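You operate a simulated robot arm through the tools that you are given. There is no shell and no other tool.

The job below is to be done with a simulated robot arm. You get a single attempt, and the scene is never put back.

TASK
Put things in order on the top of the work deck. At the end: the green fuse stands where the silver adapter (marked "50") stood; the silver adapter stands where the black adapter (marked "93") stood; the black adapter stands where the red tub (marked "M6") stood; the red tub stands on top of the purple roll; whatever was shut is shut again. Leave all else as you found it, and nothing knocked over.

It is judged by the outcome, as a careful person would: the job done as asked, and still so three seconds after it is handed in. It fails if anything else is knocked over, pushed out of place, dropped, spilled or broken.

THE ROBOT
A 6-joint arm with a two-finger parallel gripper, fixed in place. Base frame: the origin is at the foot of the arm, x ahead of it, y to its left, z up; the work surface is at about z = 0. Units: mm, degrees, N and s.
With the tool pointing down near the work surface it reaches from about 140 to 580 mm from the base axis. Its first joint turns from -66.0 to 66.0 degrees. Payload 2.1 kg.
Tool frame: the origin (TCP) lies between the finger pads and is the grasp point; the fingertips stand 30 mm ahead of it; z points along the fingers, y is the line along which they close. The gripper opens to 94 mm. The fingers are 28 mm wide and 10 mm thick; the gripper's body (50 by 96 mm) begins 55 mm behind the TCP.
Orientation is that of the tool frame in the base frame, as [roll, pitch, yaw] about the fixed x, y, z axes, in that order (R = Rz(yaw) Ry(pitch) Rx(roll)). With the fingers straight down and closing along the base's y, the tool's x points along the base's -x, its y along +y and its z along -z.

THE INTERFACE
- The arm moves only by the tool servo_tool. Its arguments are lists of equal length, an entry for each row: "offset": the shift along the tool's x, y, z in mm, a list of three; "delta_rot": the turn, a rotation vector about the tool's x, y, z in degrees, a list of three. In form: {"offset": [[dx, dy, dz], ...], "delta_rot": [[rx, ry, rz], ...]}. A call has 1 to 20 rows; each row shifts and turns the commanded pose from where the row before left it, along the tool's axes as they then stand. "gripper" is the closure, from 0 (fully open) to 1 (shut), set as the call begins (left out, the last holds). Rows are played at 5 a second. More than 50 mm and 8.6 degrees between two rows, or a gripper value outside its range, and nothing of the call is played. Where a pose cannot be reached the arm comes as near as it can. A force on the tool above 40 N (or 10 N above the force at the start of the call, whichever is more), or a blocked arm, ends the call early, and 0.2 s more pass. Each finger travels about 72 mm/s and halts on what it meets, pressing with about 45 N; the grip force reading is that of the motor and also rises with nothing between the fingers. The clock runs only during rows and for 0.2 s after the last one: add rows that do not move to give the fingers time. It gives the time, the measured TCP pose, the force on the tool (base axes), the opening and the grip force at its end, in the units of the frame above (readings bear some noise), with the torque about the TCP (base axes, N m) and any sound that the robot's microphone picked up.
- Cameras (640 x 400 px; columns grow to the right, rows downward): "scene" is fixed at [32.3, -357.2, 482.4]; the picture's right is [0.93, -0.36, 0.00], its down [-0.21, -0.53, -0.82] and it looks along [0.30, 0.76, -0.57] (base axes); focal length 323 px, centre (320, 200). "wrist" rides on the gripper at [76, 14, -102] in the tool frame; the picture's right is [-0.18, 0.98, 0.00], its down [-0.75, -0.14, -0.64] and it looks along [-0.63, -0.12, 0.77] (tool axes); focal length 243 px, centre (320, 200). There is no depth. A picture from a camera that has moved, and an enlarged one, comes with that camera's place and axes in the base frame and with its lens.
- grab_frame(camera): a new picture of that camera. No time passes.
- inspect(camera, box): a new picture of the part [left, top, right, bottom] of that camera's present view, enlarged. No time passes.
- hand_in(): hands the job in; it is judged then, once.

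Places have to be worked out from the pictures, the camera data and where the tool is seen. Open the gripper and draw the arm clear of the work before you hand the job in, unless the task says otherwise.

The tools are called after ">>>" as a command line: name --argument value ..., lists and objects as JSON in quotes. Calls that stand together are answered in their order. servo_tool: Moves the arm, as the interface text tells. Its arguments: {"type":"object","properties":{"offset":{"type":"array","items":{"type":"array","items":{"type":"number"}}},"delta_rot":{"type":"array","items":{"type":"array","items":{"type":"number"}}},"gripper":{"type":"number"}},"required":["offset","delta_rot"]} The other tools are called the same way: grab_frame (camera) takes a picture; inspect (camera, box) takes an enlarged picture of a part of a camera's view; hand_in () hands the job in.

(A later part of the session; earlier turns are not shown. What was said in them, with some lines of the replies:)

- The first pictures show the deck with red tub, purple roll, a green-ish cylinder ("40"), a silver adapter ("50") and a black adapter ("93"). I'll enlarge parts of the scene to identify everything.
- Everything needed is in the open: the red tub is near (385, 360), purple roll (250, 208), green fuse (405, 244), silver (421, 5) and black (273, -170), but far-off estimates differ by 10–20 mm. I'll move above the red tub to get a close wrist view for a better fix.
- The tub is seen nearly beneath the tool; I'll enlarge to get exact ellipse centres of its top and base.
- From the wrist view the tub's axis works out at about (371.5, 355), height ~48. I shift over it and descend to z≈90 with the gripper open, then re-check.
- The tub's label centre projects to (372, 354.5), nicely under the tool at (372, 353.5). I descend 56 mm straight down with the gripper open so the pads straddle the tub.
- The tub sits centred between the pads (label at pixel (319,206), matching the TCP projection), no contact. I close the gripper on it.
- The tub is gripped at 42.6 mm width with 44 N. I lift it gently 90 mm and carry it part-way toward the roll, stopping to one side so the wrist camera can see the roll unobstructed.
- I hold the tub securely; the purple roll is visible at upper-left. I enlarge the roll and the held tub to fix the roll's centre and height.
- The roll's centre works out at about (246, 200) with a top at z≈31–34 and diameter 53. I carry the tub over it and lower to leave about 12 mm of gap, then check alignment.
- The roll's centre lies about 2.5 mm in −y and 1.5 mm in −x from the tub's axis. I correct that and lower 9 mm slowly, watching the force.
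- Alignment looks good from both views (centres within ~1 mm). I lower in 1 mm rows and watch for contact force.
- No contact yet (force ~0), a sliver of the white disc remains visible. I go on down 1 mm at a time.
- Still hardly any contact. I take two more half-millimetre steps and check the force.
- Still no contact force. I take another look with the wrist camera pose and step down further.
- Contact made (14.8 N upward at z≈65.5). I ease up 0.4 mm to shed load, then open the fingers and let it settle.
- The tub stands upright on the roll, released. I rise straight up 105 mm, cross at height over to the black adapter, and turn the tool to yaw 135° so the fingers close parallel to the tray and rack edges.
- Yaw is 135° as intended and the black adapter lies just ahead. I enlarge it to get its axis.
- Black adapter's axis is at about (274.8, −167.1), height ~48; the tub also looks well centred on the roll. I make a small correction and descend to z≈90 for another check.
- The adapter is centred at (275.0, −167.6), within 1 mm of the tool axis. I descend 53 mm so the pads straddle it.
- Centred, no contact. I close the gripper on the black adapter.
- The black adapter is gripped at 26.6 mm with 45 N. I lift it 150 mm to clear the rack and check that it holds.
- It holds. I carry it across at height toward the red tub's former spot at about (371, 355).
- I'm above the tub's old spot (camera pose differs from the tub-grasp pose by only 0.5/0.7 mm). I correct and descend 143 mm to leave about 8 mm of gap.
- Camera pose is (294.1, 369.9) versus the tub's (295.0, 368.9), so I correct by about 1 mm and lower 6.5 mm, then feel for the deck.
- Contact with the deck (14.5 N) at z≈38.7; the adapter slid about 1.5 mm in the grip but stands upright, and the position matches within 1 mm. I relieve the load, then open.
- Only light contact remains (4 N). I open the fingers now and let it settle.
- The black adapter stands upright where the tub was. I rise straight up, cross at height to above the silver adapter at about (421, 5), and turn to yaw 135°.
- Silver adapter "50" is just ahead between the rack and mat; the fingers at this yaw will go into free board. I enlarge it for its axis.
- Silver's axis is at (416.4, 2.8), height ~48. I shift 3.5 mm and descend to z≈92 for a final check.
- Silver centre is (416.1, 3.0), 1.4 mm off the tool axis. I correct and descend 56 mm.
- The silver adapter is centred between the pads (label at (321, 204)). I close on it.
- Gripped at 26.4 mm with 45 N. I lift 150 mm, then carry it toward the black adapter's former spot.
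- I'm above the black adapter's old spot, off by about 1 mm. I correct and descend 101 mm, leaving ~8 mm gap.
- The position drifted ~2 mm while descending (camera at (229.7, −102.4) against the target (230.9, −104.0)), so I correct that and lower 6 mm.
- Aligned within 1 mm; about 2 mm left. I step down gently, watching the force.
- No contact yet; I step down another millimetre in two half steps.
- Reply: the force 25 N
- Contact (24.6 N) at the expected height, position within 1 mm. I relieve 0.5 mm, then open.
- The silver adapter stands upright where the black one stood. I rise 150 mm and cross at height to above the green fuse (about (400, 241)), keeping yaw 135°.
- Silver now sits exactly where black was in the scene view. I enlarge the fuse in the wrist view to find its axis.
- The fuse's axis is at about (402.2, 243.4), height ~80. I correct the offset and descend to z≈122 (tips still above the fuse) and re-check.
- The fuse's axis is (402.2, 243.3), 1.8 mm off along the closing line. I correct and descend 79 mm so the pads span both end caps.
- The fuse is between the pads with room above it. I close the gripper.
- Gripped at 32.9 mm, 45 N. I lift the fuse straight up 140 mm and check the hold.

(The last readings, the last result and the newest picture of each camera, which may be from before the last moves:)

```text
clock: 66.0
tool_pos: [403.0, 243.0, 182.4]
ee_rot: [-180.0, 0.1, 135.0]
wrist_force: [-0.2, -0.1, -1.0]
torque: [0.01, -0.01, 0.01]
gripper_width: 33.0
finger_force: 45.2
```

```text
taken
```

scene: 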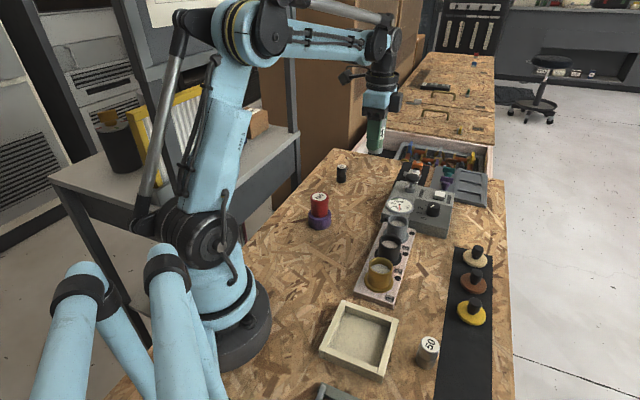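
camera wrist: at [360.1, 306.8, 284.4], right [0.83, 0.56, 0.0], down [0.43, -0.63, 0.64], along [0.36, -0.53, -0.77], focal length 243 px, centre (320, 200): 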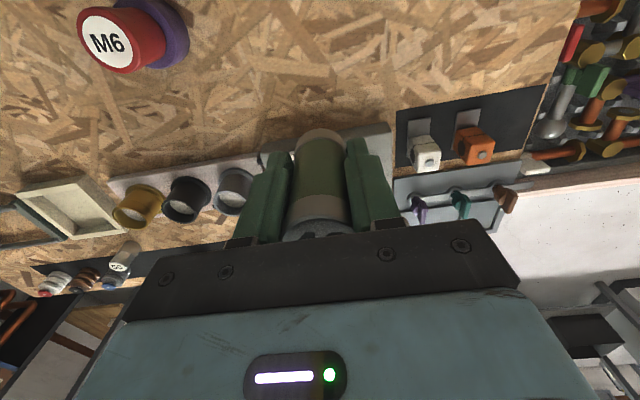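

It holds well. I carry the fuse at height across the gauge box to the silver adapter's former spot (about (416, 3)).

>>> servo_tool --offset '[[-8.9, -8.1, 0], [-17.8, -16.1, 0], [-23.7, -21.5, 0], [-25.2, -22.9, 0], [-25.2, -22.9, 0], [-25.2, -22.9, 0], [-22.2, -20.2, 0], [-16.3, -14.8, 0], [-8.9, -8.1, 0], [-5, -4.6, 0], [0, 0, 0]]' --delta_rot '[[0, 0, 0], [0, 0, 0], [0, 0, 0], [0, 0, 0], [0, 0, 0], [0, 0, 0], [0, 0, 0], [0, 0, 0], [0, 0, 0], [0, 0, 0], [0, 0, 0]]'

>>> grab_frame --camera "wrist"

>>> grab_frame --camera "scene"

```text
clock: 68.4
tool_pos: [415.3, 2.5, 181.8]
ee_rot: [-179.9, 0.0, 135.0]
wrist_force: [-0.4, -1.4, -1.7]
torque: [-0.04, -0.01, -0.01]
gripper_width: 32.8
finger_force: 44.7
```

```text
taken
camera wrist: at [370.4, 66.5, 284.7], right [0.83, 0.56, 0.0], down [0.43, -0.63, 0.64], along [0.36, -0.53, -0.77], focal length 243 px, centre (320, 200)
```

wrist: 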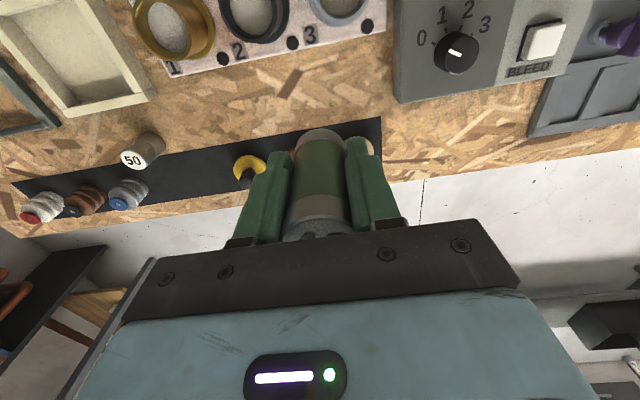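

```text
taken
```

scene: 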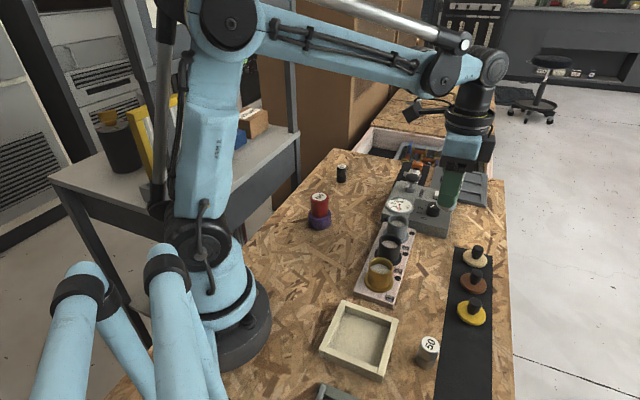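

Above the spot, about 1 mm off. I correct and descend 131 mm, leaving ~9 mm gap.

>>> servo_tool --offset '[[-1, 0.6, 8], [0, 0, 20], [0, 0, 28], [0, 0, 28], [0, 0, 22], [0, 0, 15], [0, 0, 7], [0, 0, 3], [0, 0, 0]]' --delta_rot '[[0, 0, 0], [0, 0, 0], [0, 0, 0], [0, 0, 0], [0, 0, 0], [0, 0, 0], [0, 0, 0], [0, 0, 0], [0, 0, 0]]'

>>> grab_frame --camera "wrist"

>>> inspect --camera "scene" --box '[376, 190, 504, 270]'

```text
clock: 70.4
tool_pos: [415.9, 2.8, 51.9]
ee_rot: [-179.9, 0.0, 135.0]
wrist_force: [-0.4, -0.1, -1.8]
torque: [-0.03, -0.02, 0.04]
gripper_width: 32.8
finger_force: 45.0
```

```text
taken
camera wrist: at [372.4, 66.5, 153.6], right [0.83, 0.56, 0.0], down [0.43, -0.63, 0.64], along [0.36, -0.53, -0.77], focal length 243 px, centre (320, 200)
```

wrist: 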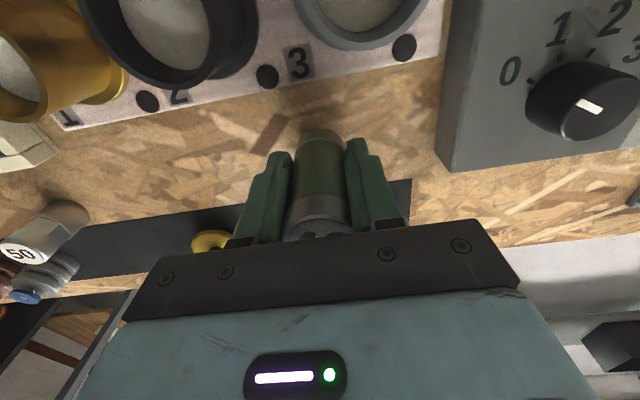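

```text
5.00 times, centred on (440, 230) of scene
camera zoom: at [32.3, -357.2, 482.4], right [0.93, -0.36, 0.0], down [-0.21, -0.53, -0.82], along [0.3, 0.76, -0.57], focal length 1617 px, centre (-280, 50)
```

zoom: 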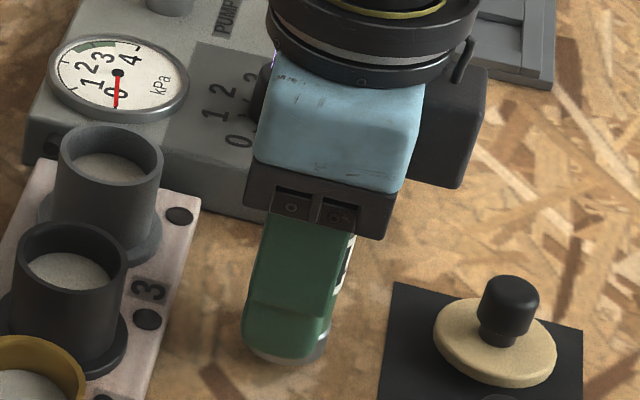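

Within 1 mm of target. I apply a small correction and lower 7 mm.

>>> servo_tool --offset '[[0.3, -0.8, 1], [0, 0, 2.5], [0, 0, 2], [0, 0, 1.5], [0, 0, 0]]' --delta_rot '[[0, 0, 0], [0, 0, 0], [0, 0, 0], [0, 0, 0], [0, 0, 0]]'

>>> inspect --camera "wrist" --box '[240, 120, 400, 220]'

>>> inspect --camera "scene" --box '[408, 230, 472, 270]'

```text
clock: 71.6
tool_pos: [415.4, 0.4, 44.8]
ee_rot: [179.9, 0.0, 135.0]
wrist_force: [0.3, -0.5, -1.5]
torque: [0.02, -0.01, 0.01]
gripper_width: 32.7
finger_force: 45.2
```

```text
4.00 times, centred on (320, 170) of wrist
camera zoom: at [370.9, 65.8, 146.3], right [0.83, 0.56, 0.0], down [0.43, -0.63, 0.64], along [0.36, -0.53, -0.77], focal length 970 px, centre (320, 320)
```

zoom: 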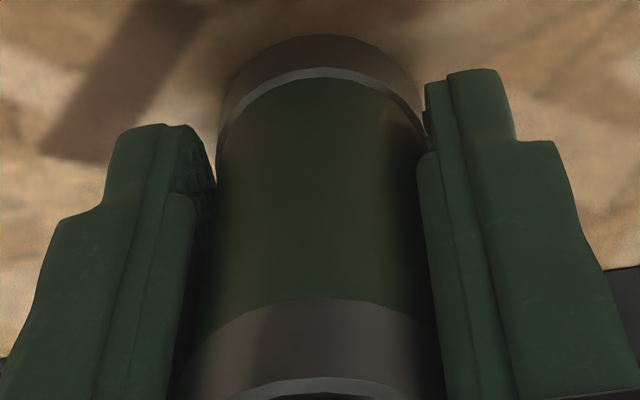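

```text
10.00 times, centred on (440, 250) of scene
camera zoom: at [32.3, -357.2, 482.4], right [0.93, -0.36, 0.0], down [-0.21, -0.53, -0.82], along [0.3, 0.76, -0.57], focal length 3234 px, centre (-880, -300)
```

zoom: 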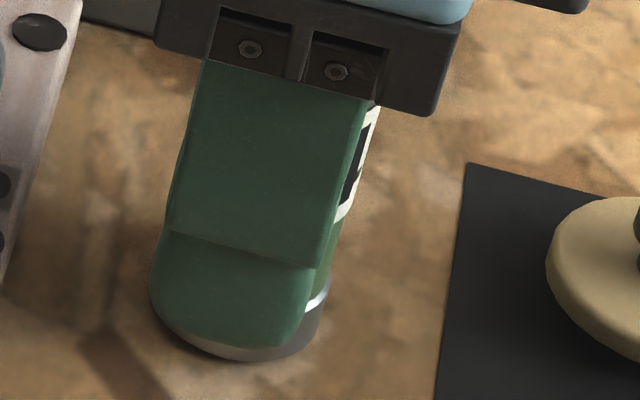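

Within 1 mm; the fuse has not slipped. About 2 mm to go: I step down gently.

>>> servo_tool --offset '[[0, 0.6, 0.6], [0, 0, 0.6], [0, 0, 0]]' --delta_rot '[[0, 0, 0], [0, 0, 0], [0, 0, 0]]'

```text
clock: 72.4
tool_pos: [414.2, 2.3, 45.4]
ee_rot: [-180.0, 0.0, 135.0]
wrist_force: [-0.4, 0.2, -0.8]
torque: [0.01, -0.02, 0.02]
gripper_width: 32.7
finger_force: 45.3
```

No contact yet; half-millimetre steps further.

>>> servo_tool --offset '[[0, 0, 0.5], [0, 0, 0]]' --delta_rot '[[0, 0, 0], [0, 0, 0]]'

>>> inspect --camera "wrist" --box '[240, 120, 400, 220]'

```text
clock: 73.0
tool_pos: [414.8, 2.5, 43.5]
ee_rot: [-179.9, 0.0, 135.0]
wrist_force: [-0.5, -0.3, -1.8]
torque: [-0.01, -0.04, -0.03]
gripper_width: 32.5
finger_force: 45.1
```

```text
4.00 times, centred on (320, 170) of wrist
camera zoom: at [371.1, 66.4, 144.6], right [0.83, 0.56, 0.0], down [0.43, -0.63, 0.64], along [0.36, -0.53, -0.77], focal length 970 px, centre (320, 320)
```

zoom: 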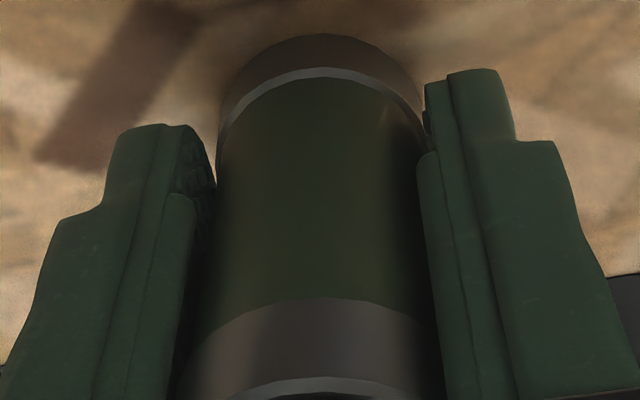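

Camera height 144.6 nearly matches the 144.4 of the grasp; contact should come within half a millimetre. One more small step.

>>> servo_tool --offset '[[0, 0, 0.4], [0, 0, 0]]' --delta_rot '[[0, 0, 0], [0, 0, 0]]'

```text
clock: 73.6
tool_pos: [414.2, 2.8, 42.7]
ee_rot: [179.9, 0.0, 135.0]
wrist_force: [-0.1, 2.2, 3.7]
torque: [0.07, 0.08, 0.0]
gripper_width: 32.9
finger_force: 45.1
```

Light contact is felt (3.7 N). I press 0.2 mm more to be sure it sits flat.

>>> servo_tool --offset '[[0, 0, 0.2], [0, 0, 0]]' --delta_rot '[[0, 0, 0], [0, 0, 0]]'

>>> inspect --camera "wrist" --box '[240, 120, 400, 220]'

```text
clock: 74.2
tool_pos: [414.2, 2.0, 42.8]
ee_rot: [179.9, -0.1, 135.0]
wrist_force: [2.4, 4.2, 21.5]
torque: [0.15, 0.03, 0.02]
gripper_width: 32.9
finger_force: 45.1
```

```text
4.00 times, centred on (320, 170) of wrist
camera zoom: at [371.0, 66.1, 144.5], right [0.83, 0.56, 0.0], down [0.43, -0.63, 0.64], along [0.36, -0.53, -0.77], focal length 970 px, centre (320, 320)
```

zoom: 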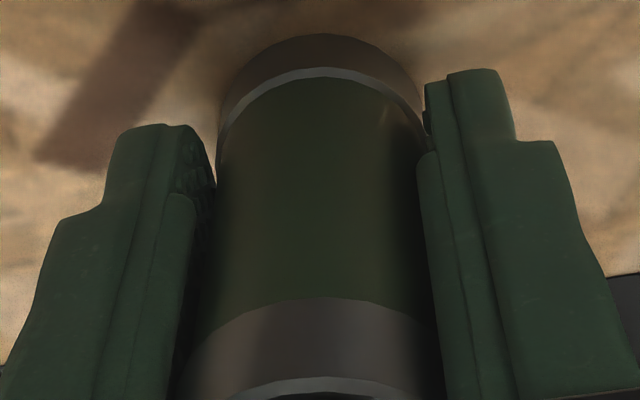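

Firmly seated (21 N) and 0.6 mm from target. I relieve 0.3 mm and then open the fingers.

>>> servo_tool --offset '[[0, 0, -0.3], [0, 0, 0]]' --delta_rot '[[0, 0, 0], [0, 0, 0]]'

>>> servo_tool --offset '[[0, 0, 0], [0, 0, 0], [0, 0, 0], [0, 0, 0], [0, 0, 0]]' --delta_rot '[[0, 0, 0], [0, 0, 0], [0, 0, 0], [0, 0, 0], [0, 0, 0]]' --gripper 0.15

>>> grab_frame --camera "wrist"

>>> inspect --camera "scene" --box '[376, 190, 504, 270]'

```text
clock: 74.8
tool_pos: [414.2, 1.7, 43.1]
ee_rot: [179.9, 0.0, 135.0]
wrist_force: [3.4, 5.5, 21.6]
torque: [0.17, -0.01, -0.01]
gripper_width: 32.8
finger_force: 45.0
```

```text
clock: 76.0
tool_pos: [414.3, 1.8, 42.9]
ee_rot: [-180.0, 0.0, 135.0]
wrist_force: [-0.7, 0.0, 0.5]
torque: [0.01, 0.01, 0.0]
gripper_width: 80.1
finger_force: 0.0
```

```text
taken
camera wrist: at [370.9, 65.9, 144.2], right [0.83, 0.56, 0.0], down [0.43, -0.63, 0.64], along [0.36, -0.53, -0.77], focal length 243 px, centre (320, 200)
```

wrist: 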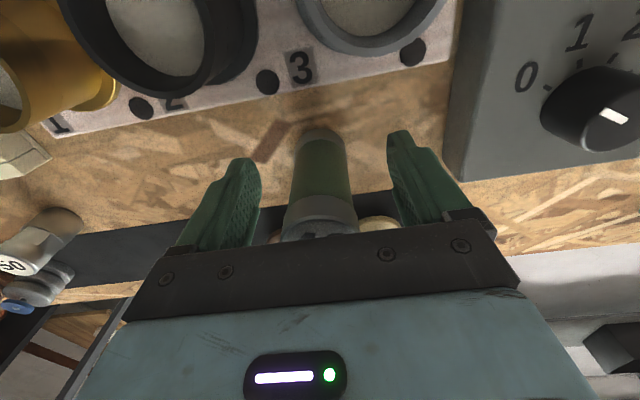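

```text
5.00 times, centred on (440, 230) of scene
camera zoom: at [32.3, -357.2, 482.4], right [0.93, -0.36, 0.0], down [-0.21, -0.53, -0.82], along [0.3, 0.76, -0.57], focal length 1617 px, centre (-280, 50)
```

zoom: 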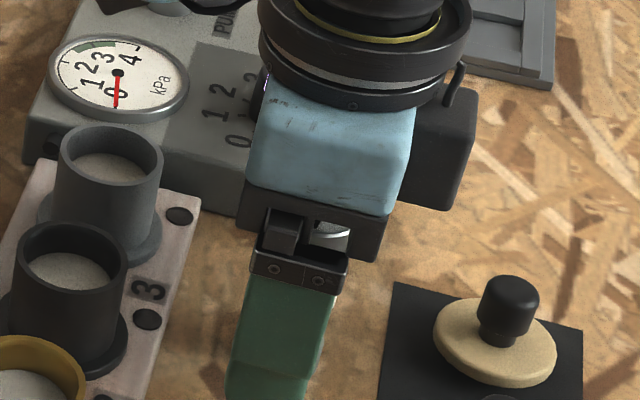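

The fuse stands free between the open fingers. I rise straight up 160 mm, then look.

>>> servo_tool --offset '[[0, 0, -5], [0, 0, -12], [0, 0, -20], [0, 0, -25], [0, 0, -30], [0, 0, -34], [0, 0, -34], [0, 0, 0]]' --delta_rot '[[0, 0, 0], [0, 0, 0], [0, 0, 0], [0, 0, 0], [0, 0, 0], [0, 0, 0], [0, 0, 0], [0, 0, 0]]'

>>> grab_frame --camera "scene"

>>> inspect --camera "scene" --box '[340, 220, 500, 320]'

```text
clock: 77.8
tool_pos: [412.7, 4.4, 202.6]
ee_rot: [-180.0, 0.1, 135.0]
wrist_force: [1.1, 0.0, 0.4]
torque: [-0.03, 0.02, -0.04]
gripper_width: 79.8
finger_force: 0.2
```

```text
taken
```

scene: 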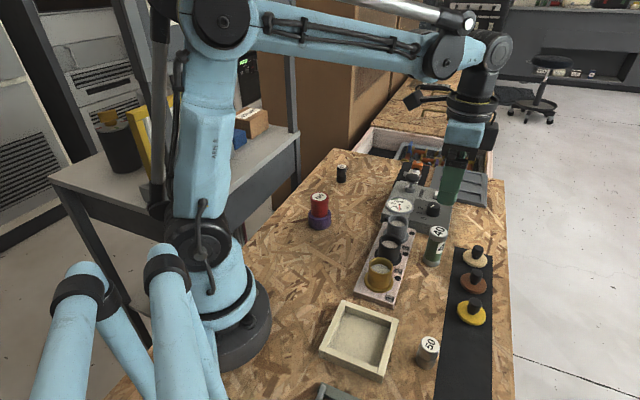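

```text
4.00 times, centred on (420, 270) of scene
camera zoom: at [32.3, -357.2, 482.4], right [0.93, -0.36, 0.0], down [-0.21, -0.53, -0.82], along [0.3, 0.76, -0.57], focal length 1294 px, centre (-80, -80)
```

zoom: 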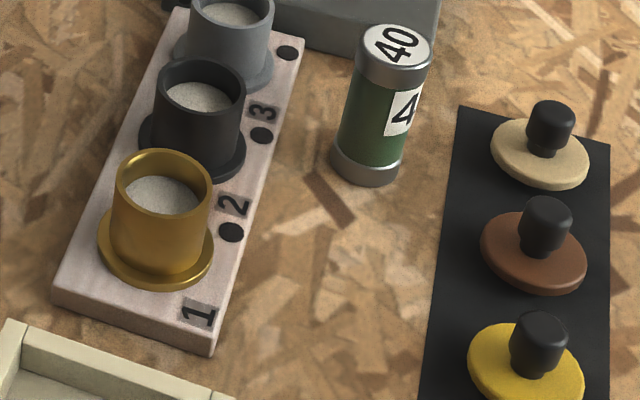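

The fuse stands upright at the silver adapter's old spot, everything else untouched. I draw the arm clear back toward its start pose with the gripper fully open.

>>> servo_tool --offset '[[0, 0, -30], [0, 0, -35], [0, 0, -29], [20, 0, 0], [36, 0, 0], [36, 0, 0], [36, 0, 0], [36, 0, 0], [28, 0, 0], [11, 0, 0], [0, 0, 0], [0, 0, 0], [0, 0, 0], [0, 0, 0], [0, 0, 0], [0, 0, 0], [0, 0, 0], [0, 0, 0]]' --delta_rot '[[0, 0, 0], [0, 0, 0], [0, 0, 0], [0, 0, 0], [0, 0, 0], [0, 0, 0], [0, 0, 0], [0, 0, 0], [0, 0, 0], [0, 0, 0], [0, 0, -7.5], [0, 0, -7.5], [0, 0, -7.5], [0, 0, -7.5], [0, 0, -7.5], [0, 0, -7.5], [0, 0, 0], [0, 0, 0]]' --gripper 0

>>> grab_frame --camera "scene"

>>> grab_frame --camera "wrist"

>>> inspect --camera "scene" --box '[290, 140, 450, 240]'

>>> inspect --camera "scene" --box '[340, 220, 500, 400]'

```text
clock: 81.6
tool_pos: [270.7, 145.8, 298.0]
ee_rot: [180.0, 0.0, -180.0]
wrist_force: [-0.2, 0.1, -0.4]
torque: [0.0, 0.01, 0.03]
gripper_width: 93.9
finger_force: 0.1
```

```text
taken
```

scene: 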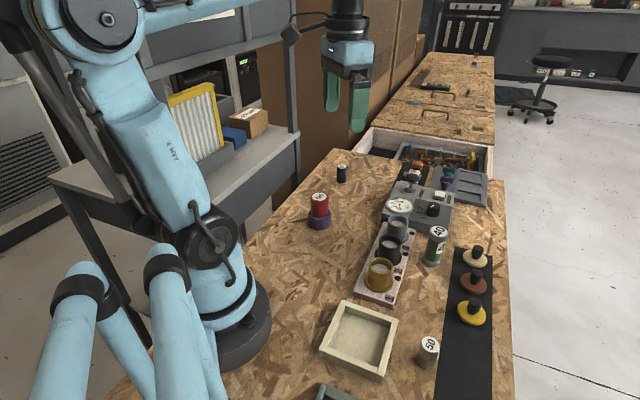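

```text
taken
camera wrist: at [195.9, 159.9, 398.8], right [0.18, 0.98, 0.0], down [0.75, -0.14, 0.64], along [0.63, -0.12, -0.77], focal length 243 px, centre (320, 200)
```

wrist: 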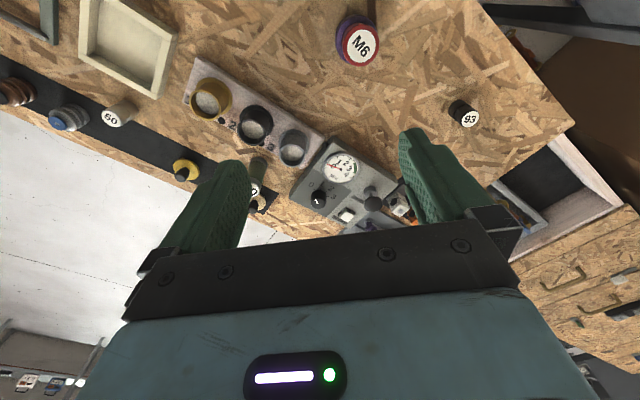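

```text
4.00 times, centred on (370, 190) of scene
camera zoom: at [32.3, -357.2, 482.4], right [0.93, -0.36, 0.0], down [-0.21, -0.53, -0.82], along [0.3, 0.76, -0.57], focal length 1294 px, centre (120, 240)
```

zoom: 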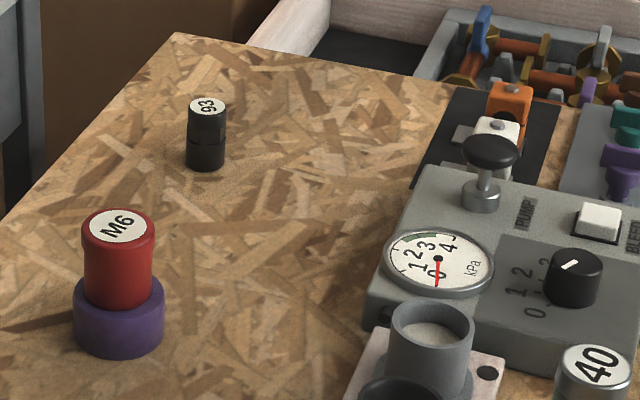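

```text
2.22 times, centred on (420, 310) of scene
camera zoom: at [32.3, -357.2, 482.4], right [0.93, -0.36, 0.0], down [-0.21, -0.53, -0.82], along [0.3, 0.76, -0.57], focal length 719 px, centre (98, -44)
```

zoom: 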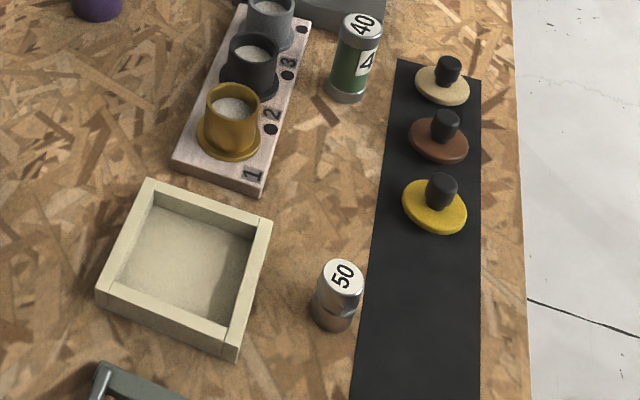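

All four items stand upright where asked: the fuse at silver's old spot, silver at black's, black at the tub's, and the tub on the purple roll. Nothing shut was opened, nothing else moved, and the arm is clear with the gripper open. I hand the job in.

>>> hand_in

```text
The job is handed in.
```

I've rearranged the deck as asked and handed the job in. In the last pictures everything was upright:

- **Green fuse:** stands where the silver adapter ("50") stood.
- **Silver adapter:** stands where the black adapter ("93") stood.
- **Black adapter:** stands where the red tub ("M6") stood.
- **Red tub:** stands on top of the purple roll, close to centred.

By the camera readings, the fuse and both adapters landed within about 1–1.5 mm of the old spots. I opened nothing that was shut, and nothing else looks moved or knocked over. I drew the arm back near its starting position with the gripper fully open before handing in.
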